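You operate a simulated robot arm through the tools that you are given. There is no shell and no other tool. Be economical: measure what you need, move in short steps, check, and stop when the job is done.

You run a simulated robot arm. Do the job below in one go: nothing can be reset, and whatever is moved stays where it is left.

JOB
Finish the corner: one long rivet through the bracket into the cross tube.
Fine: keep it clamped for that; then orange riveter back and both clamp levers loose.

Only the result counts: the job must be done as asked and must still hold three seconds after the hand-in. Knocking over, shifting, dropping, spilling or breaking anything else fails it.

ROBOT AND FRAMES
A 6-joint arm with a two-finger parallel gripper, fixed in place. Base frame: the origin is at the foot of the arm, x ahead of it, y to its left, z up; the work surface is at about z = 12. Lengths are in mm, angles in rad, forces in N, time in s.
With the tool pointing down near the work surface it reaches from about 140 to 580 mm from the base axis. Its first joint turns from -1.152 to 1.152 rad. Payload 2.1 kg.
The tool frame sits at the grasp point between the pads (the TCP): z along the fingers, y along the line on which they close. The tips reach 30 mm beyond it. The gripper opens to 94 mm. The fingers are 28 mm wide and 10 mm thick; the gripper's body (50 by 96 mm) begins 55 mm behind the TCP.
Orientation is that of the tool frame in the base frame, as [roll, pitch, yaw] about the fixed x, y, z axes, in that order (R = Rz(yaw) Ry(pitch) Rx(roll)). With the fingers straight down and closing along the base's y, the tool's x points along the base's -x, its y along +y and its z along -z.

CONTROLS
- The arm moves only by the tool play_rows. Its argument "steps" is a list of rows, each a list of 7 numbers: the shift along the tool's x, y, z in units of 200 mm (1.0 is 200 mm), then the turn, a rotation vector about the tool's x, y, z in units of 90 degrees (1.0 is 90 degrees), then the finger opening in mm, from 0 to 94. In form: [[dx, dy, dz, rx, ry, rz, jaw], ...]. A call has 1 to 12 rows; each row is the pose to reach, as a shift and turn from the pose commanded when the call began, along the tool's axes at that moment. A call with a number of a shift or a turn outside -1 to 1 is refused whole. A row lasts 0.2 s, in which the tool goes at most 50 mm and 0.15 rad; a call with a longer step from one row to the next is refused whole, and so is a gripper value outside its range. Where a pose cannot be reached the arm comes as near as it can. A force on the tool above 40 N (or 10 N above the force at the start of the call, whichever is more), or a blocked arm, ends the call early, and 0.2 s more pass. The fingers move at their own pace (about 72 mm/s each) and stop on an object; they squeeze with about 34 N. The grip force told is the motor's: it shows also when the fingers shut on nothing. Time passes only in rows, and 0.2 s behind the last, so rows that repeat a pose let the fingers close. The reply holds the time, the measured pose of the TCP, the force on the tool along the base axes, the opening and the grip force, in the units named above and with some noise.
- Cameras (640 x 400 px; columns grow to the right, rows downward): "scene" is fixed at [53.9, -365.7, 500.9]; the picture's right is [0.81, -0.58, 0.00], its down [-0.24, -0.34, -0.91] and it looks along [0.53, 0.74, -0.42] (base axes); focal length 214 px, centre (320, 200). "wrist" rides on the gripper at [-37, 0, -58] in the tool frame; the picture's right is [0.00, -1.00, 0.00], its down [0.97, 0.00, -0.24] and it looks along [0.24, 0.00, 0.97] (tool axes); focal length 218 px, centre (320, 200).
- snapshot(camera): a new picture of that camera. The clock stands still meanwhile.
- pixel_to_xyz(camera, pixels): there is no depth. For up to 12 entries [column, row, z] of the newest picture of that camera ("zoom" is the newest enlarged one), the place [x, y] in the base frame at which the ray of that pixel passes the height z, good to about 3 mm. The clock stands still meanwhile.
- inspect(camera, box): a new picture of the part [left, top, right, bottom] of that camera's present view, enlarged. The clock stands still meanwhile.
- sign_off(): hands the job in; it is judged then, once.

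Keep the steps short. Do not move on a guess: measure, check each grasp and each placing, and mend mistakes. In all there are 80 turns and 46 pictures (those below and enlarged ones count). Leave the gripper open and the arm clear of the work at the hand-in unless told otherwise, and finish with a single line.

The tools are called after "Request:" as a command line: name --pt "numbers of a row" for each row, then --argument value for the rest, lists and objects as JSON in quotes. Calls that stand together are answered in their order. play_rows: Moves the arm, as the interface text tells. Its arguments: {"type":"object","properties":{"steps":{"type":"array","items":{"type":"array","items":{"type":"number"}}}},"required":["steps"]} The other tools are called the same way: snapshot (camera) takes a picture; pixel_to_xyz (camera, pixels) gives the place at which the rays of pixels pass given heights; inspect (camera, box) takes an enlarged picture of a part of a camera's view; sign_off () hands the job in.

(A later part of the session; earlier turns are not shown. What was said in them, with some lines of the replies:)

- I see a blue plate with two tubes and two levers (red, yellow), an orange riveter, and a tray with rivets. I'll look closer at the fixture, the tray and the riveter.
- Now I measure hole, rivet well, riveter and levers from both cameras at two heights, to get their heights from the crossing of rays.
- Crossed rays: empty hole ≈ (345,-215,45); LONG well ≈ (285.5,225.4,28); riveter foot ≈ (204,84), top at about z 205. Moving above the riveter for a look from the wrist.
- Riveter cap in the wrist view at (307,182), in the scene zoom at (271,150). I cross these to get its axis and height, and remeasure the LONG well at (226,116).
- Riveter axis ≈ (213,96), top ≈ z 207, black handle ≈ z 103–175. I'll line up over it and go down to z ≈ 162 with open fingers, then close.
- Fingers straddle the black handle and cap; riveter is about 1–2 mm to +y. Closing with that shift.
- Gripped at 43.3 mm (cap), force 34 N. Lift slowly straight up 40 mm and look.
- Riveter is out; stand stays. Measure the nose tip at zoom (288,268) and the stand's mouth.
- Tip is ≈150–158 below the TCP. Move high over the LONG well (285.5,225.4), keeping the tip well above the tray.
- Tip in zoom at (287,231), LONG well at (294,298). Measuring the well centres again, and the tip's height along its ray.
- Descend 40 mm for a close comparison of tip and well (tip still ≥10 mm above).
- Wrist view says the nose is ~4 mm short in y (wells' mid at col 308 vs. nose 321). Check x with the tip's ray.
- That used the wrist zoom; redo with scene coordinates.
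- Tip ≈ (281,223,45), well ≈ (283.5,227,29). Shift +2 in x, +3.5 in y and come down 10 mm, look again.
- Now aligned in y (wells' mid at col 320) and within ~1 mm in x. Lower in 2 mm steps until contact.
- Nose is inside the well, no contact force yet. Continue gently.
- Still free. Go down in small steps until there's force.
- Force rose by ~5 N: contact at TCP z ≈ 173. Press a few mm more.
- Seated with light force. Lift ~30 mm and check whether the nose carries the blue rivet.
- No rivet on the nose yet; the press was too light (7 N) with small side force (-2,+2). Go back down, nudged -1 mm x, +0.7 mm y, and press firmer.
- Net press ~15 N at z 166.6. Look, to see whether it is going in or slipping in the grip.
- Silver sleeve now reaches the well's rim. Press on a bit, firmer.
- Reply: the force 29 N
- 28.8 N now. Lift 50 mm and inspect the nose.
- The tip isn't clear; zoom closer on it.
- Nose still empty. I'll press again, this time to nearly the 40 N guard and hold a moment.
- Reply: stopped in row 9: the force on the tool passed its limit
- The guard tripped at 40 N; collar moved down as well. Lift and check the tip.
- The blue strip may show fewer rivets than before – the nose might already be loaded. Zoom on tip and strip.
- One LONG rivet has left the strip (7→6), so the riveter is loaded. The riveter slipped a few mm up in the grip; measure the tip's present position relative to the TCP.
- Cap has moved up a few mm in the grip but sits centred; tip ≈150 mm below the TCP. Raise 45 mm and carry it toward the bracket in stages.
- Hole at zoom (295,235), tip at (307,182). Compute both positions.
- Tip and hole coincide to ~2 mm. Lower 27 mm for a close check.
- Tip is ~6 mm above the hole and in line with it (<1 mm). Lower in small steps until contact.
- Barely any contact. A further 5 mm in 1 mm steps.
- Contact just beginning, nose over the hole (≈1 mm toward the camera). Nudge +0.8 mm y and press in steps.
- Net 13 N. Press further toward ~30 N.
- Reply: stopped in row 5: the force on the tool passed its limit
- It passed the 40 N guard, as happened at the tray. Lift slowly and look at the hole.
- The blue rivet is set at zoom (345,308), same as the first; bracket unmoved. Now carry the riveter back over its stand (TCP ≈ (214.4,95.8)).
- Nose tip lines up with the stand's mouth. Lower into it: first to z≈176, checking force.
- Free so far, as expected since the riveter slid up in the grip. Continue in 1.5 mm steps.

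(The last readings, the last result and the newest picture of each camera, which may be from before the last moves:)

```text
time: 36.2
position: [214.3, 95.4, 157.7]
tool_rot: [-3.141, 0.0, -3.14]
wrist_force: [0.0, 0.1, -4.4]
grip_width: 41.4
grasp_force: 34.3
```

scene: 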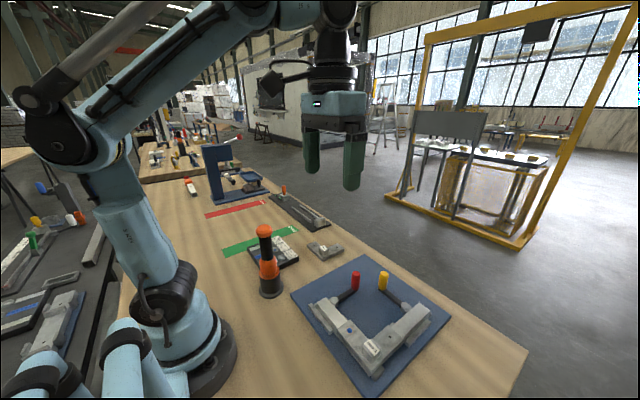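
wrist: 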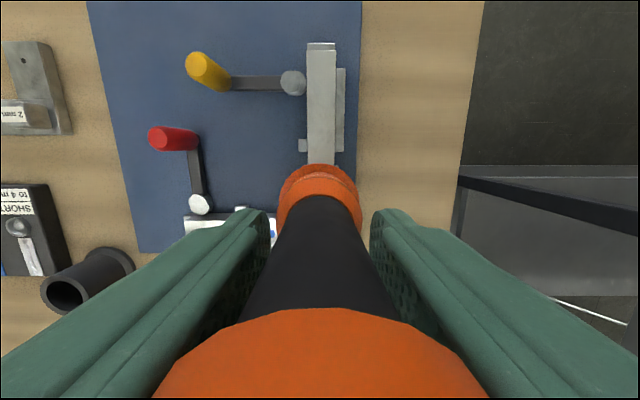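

Request:
play_rows --pt "0 0 0.005 0 0 0 10" --pt "0 0 0.01 0 0 0 10" --pt "0 0 0.015 0 0 0 10" --pt "0 0 0.015 0 0 0 10"

Request:
inspect --camera "scene" --box '[240, 220, 310, 310]'

```text
time: 37.2
position: [214.2, 95.1, 155.9]
tool_rot: [-3.141, -0.001, -3.141]
wrist_force: [-1.9, -0.1, 5.2]
grip_width: 41.3
grasp_force: 34.1
stopped in row 4: the force on the tool passed its limit (the readings are from after the stop); the commanded pose is now the measured one
```

```text
4.44 times, centred on (275, 265) of scene
```

zoom: 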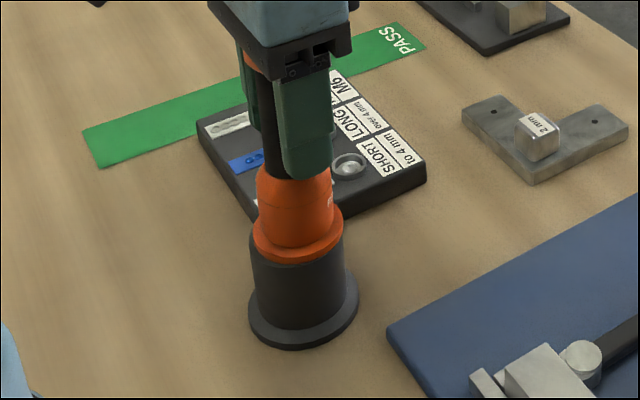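

Seated in the stand. Open the fingers, then rise straight up.

Request:
play_rows --pt "0 0 0 0 0 0 60" --pt "0 0 0 0 0 0 94" --pt "0 0 0 0 0 0 94" --pt "0 0 -0.05 0 0 0 94" --pt "0 0 -0.2 0 0 0 94" --pt "0 0 -0.4 0 0 0 94" --pt "0 0 -0.6 0 0 0 94" --pt "0 0 -0.75 0 0 0 94"

Request:
snapshot --camera "wrist"

```text
time: 39.0
position: [214.1, 94.3, 307.6]
tool_rot: [3.141, -0.001, -3.138]
wrist_force: [-0.2, -0.3, 0.8]
grip_width: 94.0
grasp_force: 0.0
```

```text
7 pictures are left
```

wrist: 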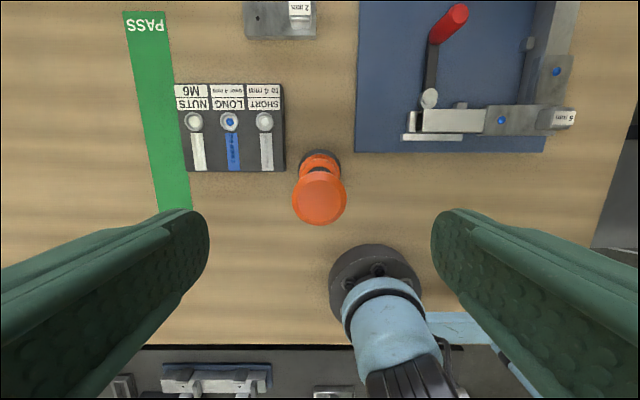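

Riveter is back in its stand. Next the levers. Red knob ≈ (393,-64), top z≈80; move above it and look.

Request:
play_rows --pt "-0.15 -0.13 0 0 0 0 94" --pt "-0.3 -0.26 0 0 0 0 94" --pt "-0.45 -0.4 0 0 0 0 94" --pt "-0.6 -0.53 0 0 0 0 94" --pt "-0.75 -0.66 0.1 0 0 0 94" --pt "-0.89 -0.79 0.3 0 0 0 94" --pt "-0.89 -0.79 0.35 0 0 0 94"

Request:
snapshot --camera "wrist"

```text
refused: row 6 steps farther than a row can; nothing moved
```

```text
6 pictures are left
```

wrist: 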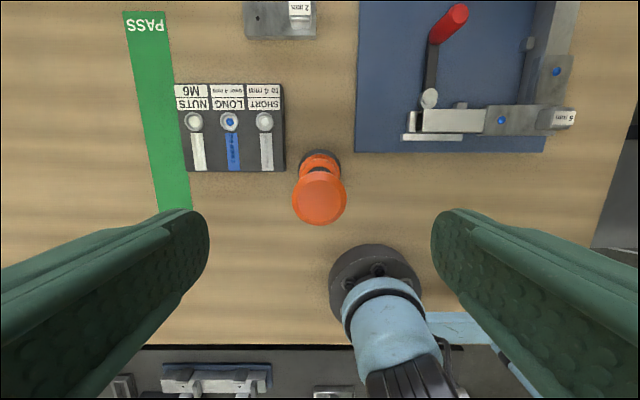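

A row was too long; split it more finely.

Request:
play_rows --pt "-0.15 -0.13 0 0 0 0 94" --pt "-0.3 -0.26 0 0 0 0 94" --pt "-0.45 -0.4 0 0 0 0 94" --pt "-0.6 -0.53 0 0 0 0 94" --pt "-0.75 -0.66 0.05 0 0 0 94" --pt "-0.89 -0.79 0.15 0 0 0 94" --pt "-0.89 -0.79 0.35 0 0 0 94" --pt "-0.89 -0.79 0.35 0 0 0 94"

```text
time: 40.8
position: [391.4, -61.0, 235.7]
tool_rot: [3.14, -0.001, -3.141]
wrist_force: [0.0, 0.5, -1.0]
grip_width: 93.9
grasp_force: 0.0
```

Request:
snapshot --camera "wrist"

```text
5 pictures are left
```

wrist: 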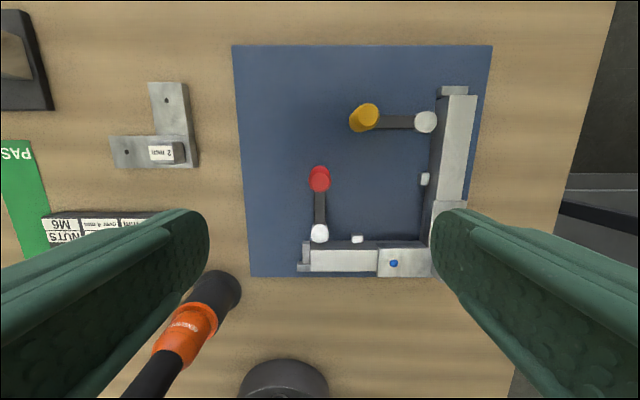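

Red knob top at (319,180), pivot (319,232); yellow top (364,114), pivot (425,121). Measure.

Request:
pixel_to_xyz --camera "wrist" --pixels '[[319, 181, 80], [319, 190, 40], [319, 232, 50], [319, 232, 45], [364, 114, 78], [369, 124, 40], [425, 121, 50], [425, 121, 45], [357, 239, 30], [343, 245, 45], [425, 178, 30]]'

```text
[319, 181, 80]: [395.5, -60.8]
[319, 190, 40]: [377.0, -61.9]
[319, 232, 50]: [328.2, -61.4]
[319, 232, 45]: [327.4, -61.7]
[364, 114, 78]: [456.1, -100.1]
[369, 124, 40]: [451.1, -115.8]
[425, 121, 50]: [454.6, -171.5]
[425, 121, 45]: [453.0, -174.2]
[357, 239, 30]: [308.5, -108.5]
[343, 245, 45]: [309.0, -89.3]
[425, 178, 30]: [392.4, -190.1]
```

Red pivot ≈ (318,-62), knob ≈ (394,-62), radius ≈ 76. Straddle the red knob (tips at z≈54) and close on it.

Request:
play_rows --pt "-0.01 0 0.2 0 0 0 94" --pt "-0.01 0 0.4 0 0 0 94" --pt "-0.01 0 0.6 0 0 0 94" --pt "-0.01 0 0.755 0 0 0 94" --pt "-0.01 0 0.755 0 0 0 60" --pt "-0.01 0 0.755 0 0 0 30" --pt "-0.01 0 0.755 0 0 0 5" --pt "-0.01 0 0.755 0 0 0 5" --pt "-0.01 0 0.755 0 0 0 5"

Request:
snapshot --camera "wrist"

```text
time: 42.8
position: [393.8, -62.8, 85.9]
tool_rot: [3.135, -0.003, -3.138]
wrist_force: [1.5, 30.2, -17.4]
grip_width: 23.1
grasp_force: 44.4
```

```text
4 pictures are left
```

wrist: 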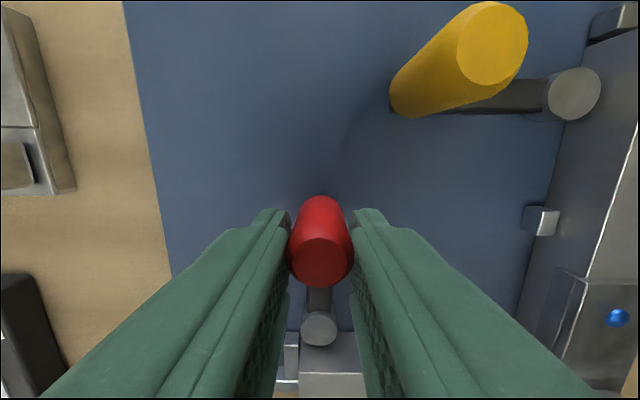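

Gripped at 23 mm; the knob pushes the tool +y with 30 N, so it's slightly to +y. Ease +y by a few mm and watch whether the lever follows.

Request:
play_rows --pt "0 0.01 0 0 0 0 5" --pt "0 0.02 0 0 0 0 5" --pt "0 0.02 0 0 0 0 5"

```text
time: 43.6
position: [393.1, -60.7, 85.2]
tool_rot: [-3.138, -0.005, 3.141]
wrist_force: [-15.2, -5.2, 0.5]
grip_width: 23.2
grasp_force: 44.3
```

Force dropped. Test an arc of 10° toward +y with the gripper turning along.

Request:
play_rows --pt "0.0003 0.0166 0 0 0 -0.028 5" --pt "0.0014 0.0331 0 0 0 -0.0556 5" --pt "0.0032 0.0496 0 0 0 -0.083 5" --pt "0.0058 0.066 0 0 0 -0.111 5"

```text
time: 44.7
position: [391.9, -45.6, 85.4]
tool_rot: [-3.141, -0.009, -2.967]
wrist_force: [-1.1, 0.7, 5.3]
grip_width: 23.2
grasp_force: 44.8
stopped in row 4: the force on the tool passed its limit (the readings are from after the stop); the commanded pose is now the measured one
```

The lever follows ~10° with high force (friction), now relaxed. Continue another 6° with the same arc and check.

Request:
play_rows --pt "0.0003 0.0133 0 0 0 -0.022 5" --pt "0.0009 0.0265 0 0 0 -0.0444 5" --pt "0.002 0.0397 0 0 0 -0.0667 5"

```text
time: 45.5
position: [390.1, -38.5, 85.2]
tool_rot: [3.14, -0.01, -2.864]
wrist_force: [-7.6, -0.3, -4.6]
grip_width: 22.9
grasp_force: 45.3
```

It swings freely now (tangential force ~0). Continue 40° more.

Request:
play_rows --pt "0.0014 0.0327 0 0 0 -0.0556 5" --pt "0.0057 0.0651 0 0 0 -0.1111 5" --pt "0.0128 0.0971 0 0 0 -0.1667 5" --pt "0.0226 0.1283 0 0 0 -0.2222 5" --pt "0.0351 0.1585 0 0 0 -0.2778 5" --pt "0.0502 0.1875 0 0 0 -0.3333 5" --pt "0.0678 0.2151 0 0 0 -0.3889 5" --pt "0.0877 0.241 0 0 0 -0.4444 5"

```text
time: 47.3
position: [358.8, 2.0, 84.2]
tool_rot: [3.139, -0.012, -2.165]
wrist_force: [-15.6, -24.1, -20.7]
grip_width: 23.3
grasp_force: 44.7
```

Force is mainly inward-radial (~29 N): my arc is slightly too wide. Ease inward 4 mm and 1 mm down.

Request:
play_rows --pt "0.01 0 0.003 0 0 0 5" --pt "0.02 0 0.005 0 0 0 5" --pt "0.02 0 0.005 0 0 0 5"

```text
time: 48.1
position: [359.2, 3.1, 84.0]
tool_rot: [3.138, 0.0, -2.162]
wrist_force: [3.9, 7.9, 34.7]
grip_width: 23.1
grasp_force: 44.3
```

Over-corrected in z; undo most of that and continue the arc 30° with radius 73.

Request:
play_rows --pt "-0.002 0 -0.004 0 0 0 5" --pt "0.0004 0.0318 -0.004 0 0 -0.0556 5" --pt "0.0045 0.0634 -0.004 0 0 -0.1111 5" --pt "0.0114 0.0945 -0.004 0 0 -0.1667 5" --pt "0.021 0.1248 -0.004 0 0 -0.2222 5" --pt "0.0332 0.1543 -0.004 0 0 -0.2778 5" --pt "0.0479 0.1825 -0.004 0 0 -0.3333 5"

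```text
time: 49.6
position: [332.1, 11.2, 83.7]
tool_rot: [-3.132, -0.002, -1.693]
wrist_force: [11.8, -1.0, -9.0]
grip_width: 23.1
grasp_force: 45.2
stopped in row 7: the force on the tool passed its limit (the readings are from after the stop); the commanded pose is now the measured one
```

Stopped near 80–83°, likely the lever's end stop. Open modestly (45 mm, to stay off the tube), then rise.

Request:
play_rows --pt "0 0 0 0 0 0 45" --pt "0 0 0 0 0 0 45" --pt "0 0 -0.05 0 0 0 45" --pt "0 0 -0.2 0 0 0 45" --pt "0 0 -0.4 0 0 0 45" --pt "0 0 -0.55 0 0 0 45"

Request:
inspect --camera "scene" --box '[280, 250, 460, 380]'

```text
time: 51.0
position: [330.4, 12.3, 196.4]
tool_rot: [-3.137, -0.001, -1.691]
wrist_force: [0.5, 1.1, -0.6]
grip_width: 45.2
grasp_force: 0.1
```

```text
3.08 times, centred on (370, 315) of scene
```

zoom: 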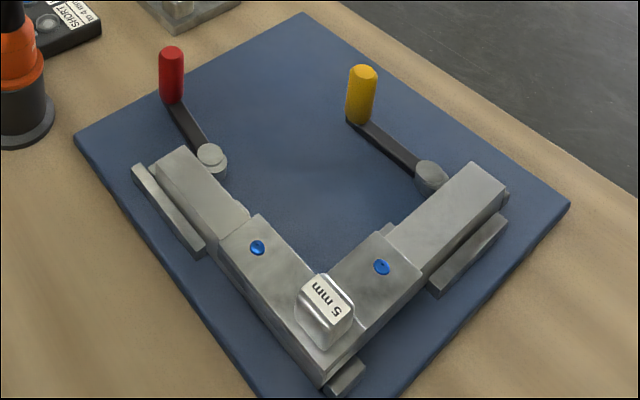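

Red lever is swung out (~80°) and tubes haven't moved. Now above the yellow knob at ≈(456,-103), with fingers closing along x.

Request:
play_rows --pt "0.12 -0.17 0 0 0 -0.02 94" --pt "0.24 -0.34 0 0 0 -0.04 94" --pt "0.36 -0.51 0 0 0 -0.06 94" --pt "0.491 -0.6845 0 0 0 -0.076 94" --pt "0.491 -0.6845 0 0 0 -0.076 94"

Request:
snapshot --camera "wrist"

```text
time: 52.2
position: [453.1, -102.0, 195.3]
tool_rot: [-3.138, -0.003, -1.574]
wrist_force: [0.9, 0.9, 0.1]
grip_width: 94.0
grasp_force: 0.0
```

```text
2 pictures are left
```

wrist: 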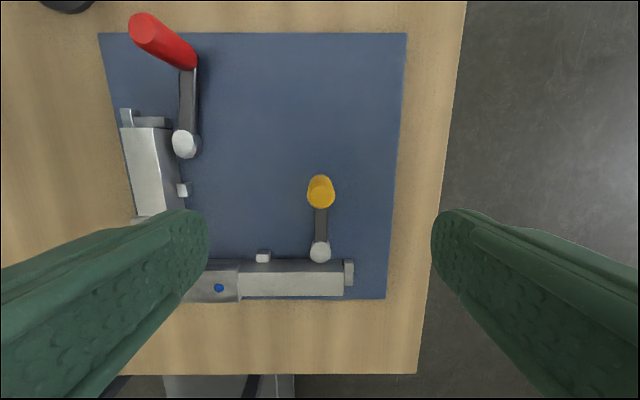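

Yellow knob is centred (320,190). Descend to z≈85 and close.

Request:
play_rows --pt "0 0 0.2 0 0 0 94" --pt "0 0 0.4 0 0 0 94" --pt "0 0 0.543 0 0 0 94" --pt "0 0 0.543 0 0 0 60" --pt "0 0 0.543 0 0 0 30" --pt "0 0 0.543 0 0 0 5" --pt "0 0 0.543 0 0 0 5" --pt "0 0 0.543 0 0 0 5"

```text
time: 54.0
position: [455.2, -103.4, 87.0]
tool_rot: [-3.137, -0.003, -1.573]
wrist_force: [0.4, -0.1, -9.3]
grip_width: 23.1
grasp_force: 44.7
```

Gripped well centred. Test 5° toward +x (handle toward the tube's free end, mirror of red).

Request:
play_rows --pt "0.0003 -0.0164 0 0 0 0.028 5" --pt "0.0014 -0.0327 0 0 0 0.0556 5" --pt "0.0014 -0.0327 0 0 0 0.0556 5"

```text
time: 54.8
position: [461.1, -103.1, 85.3]
tool_rot: [-3.136, -0.002, -1.66]
wrist_force: [3.7, -0.5, -21.6]
grip_width: 23.5
grasp_force: 44.9
```

Follows with hardly any tangential force. Continue 35° more this way.

Request:
play_rows --pt "0.0014 -0.0327 0.002 0 0 0.0556 5" --pt "0.0057 -0.0651 0.002 0 0 0.1111 5" --pt "0.0128 -0.0971 0.002 0 0 0.1667 5" --pt "0.0226 -0.1283 0.002 0 0 0.2222 5" --pt "0.0351 -0.1585 0.002 0 0 0.2778 5" --pt "0.0502 -0.1875 0.002 0 0 0.3333 5" --pt "0.0678 -0.2151 0.002 0 0 0.3889 5"

```text
time: 56.4
position: [501.8, -118.1, 84.8]
tool_rot: [-3.137, 0.004, -2.27]
wrist_force: [6.0, 4.1, -10.4]
grip_width: 23.1
grasp_force: 44.9
```

Smooth. Another 40°.

Request:
play_rows --pt "0.0014 -0.0327 0 0 0 0.0556 5" --pt "0.0057 -0.0651 0 0 0 0.1111 5" --pt "0.0128 -0.0971 0 0 0 0.1667 5" --pt "0.0226 -0.1283 0 0 0 0.2222 5" --pt "0.0351 -0.1585 0 0 0 0.2778 5" --pt "0.0502 -0.1875 0 0 0 0.3333 5" --pt "0.0678 -0.2151 0 0 0 0.3889 5" --pt "0.0877 -0.241 0 0 0 0.4444 5" --pt "0.1 -0.255 0 0 0 0.475 5"

```text
time: 58.1
position: [529.5, -156.8, 86.7]
tool_rot: [-3.141, 0.012, -2.892]
wrist_force: [1.5, 0.2, -2.6]
grip_width: 23.3
grasp_force: 45.3
stopped in row 8: the force on the tool passed its limit (the readings are from after the stop); the commanded pose is now the measured one
```

Stopped at ~76°. Try a few degrees more to confirm the end stop.

Request:
play_rows --pt "0.0005 -0.0166 0 0 0 0.02 5" --pt "0.0014 -0.0327 0 0 0 0.04 5" --pt "0.003 -0.045 0 0 0 0.06 5"

```text
time: 58.9
position: [530.6, -164.7, 85.8]
tool_rot: [3.141, 0.017, -2.988]
wrist_force: [9.8, 5.8, -12.4]
grip_width: 22.9
grasp_force: 44.4
```

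It still moves (now ~80°). Ease inward a bit and go on a few degrees.

Request:
play_rows --pt "0.006 -0.014 0 0 0 0.02 5" --pt "0.007 -0.028 0 0 0 0.04 5" --pt "0.008 -0.042 0 0 0 0.06 5"

```text
time: 59.8
position: [530.4, -168.9, 87.1]
tool_rot: [3.132, 0.014, -3.071]
wrist_force: [-3.0, 5.0, -4.1]
grip_width: 23.4
grasp_force: 45.3
stopped in row 3: the force on the tool passed its limit (the readings are from after the stop); the commanded pose is now the measured one
```

End stop at ~83°. Release (45 mm) and rise clear.

Request:
play_rows --pt "0 0 0 0 0 0 45" --pt "0 0 0 0 0 0 45" --pt "0 0 -0.05 0 0 0 45" --pt "0 0 -0.25 0 0 0 45" --pt "0 0 -0.45 0 0 0 60" --pt "0.1 0 -0.65 0 0 0 94" --pt "0.25 0 -0.8 0 0 0 94" --pt "0.4 0.1 -0.95 0 0 0 94"

Request:
inspect --camera "scene" --box '[235, 210, 465, 390]'

```text
time: 61.6
position: [446.2, -158.8, 275.6]
tool_rot: [3.132, 0.015, -3.073]
wrist_force: [0.7, 0.2, -0.4]
grip_width: 94.3
grasp_force: 0.1
```

```text
2.22 times, centred on (350, 300) of scene
```

zoom: 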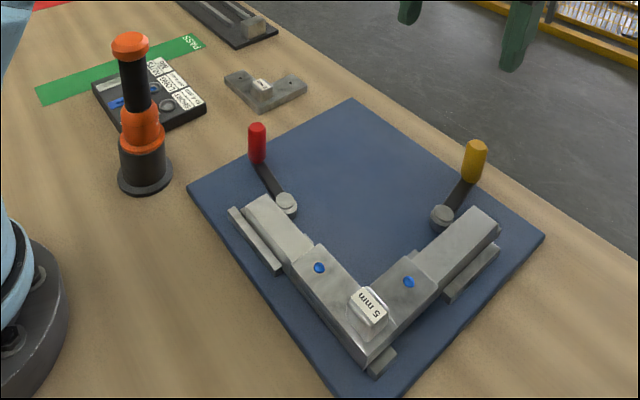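

Both rivets are set, the riveter stands in its stand, and both levers are swung open. The gripper is open and clear of the work, so I'm handing in.

Request:
sign_off

```text
The job is handed in.
```

The long rivet is set through the bracket into the cross tube with the clamps on; after that I put the orange riveter back in its stand and swung both clamp levers loose.
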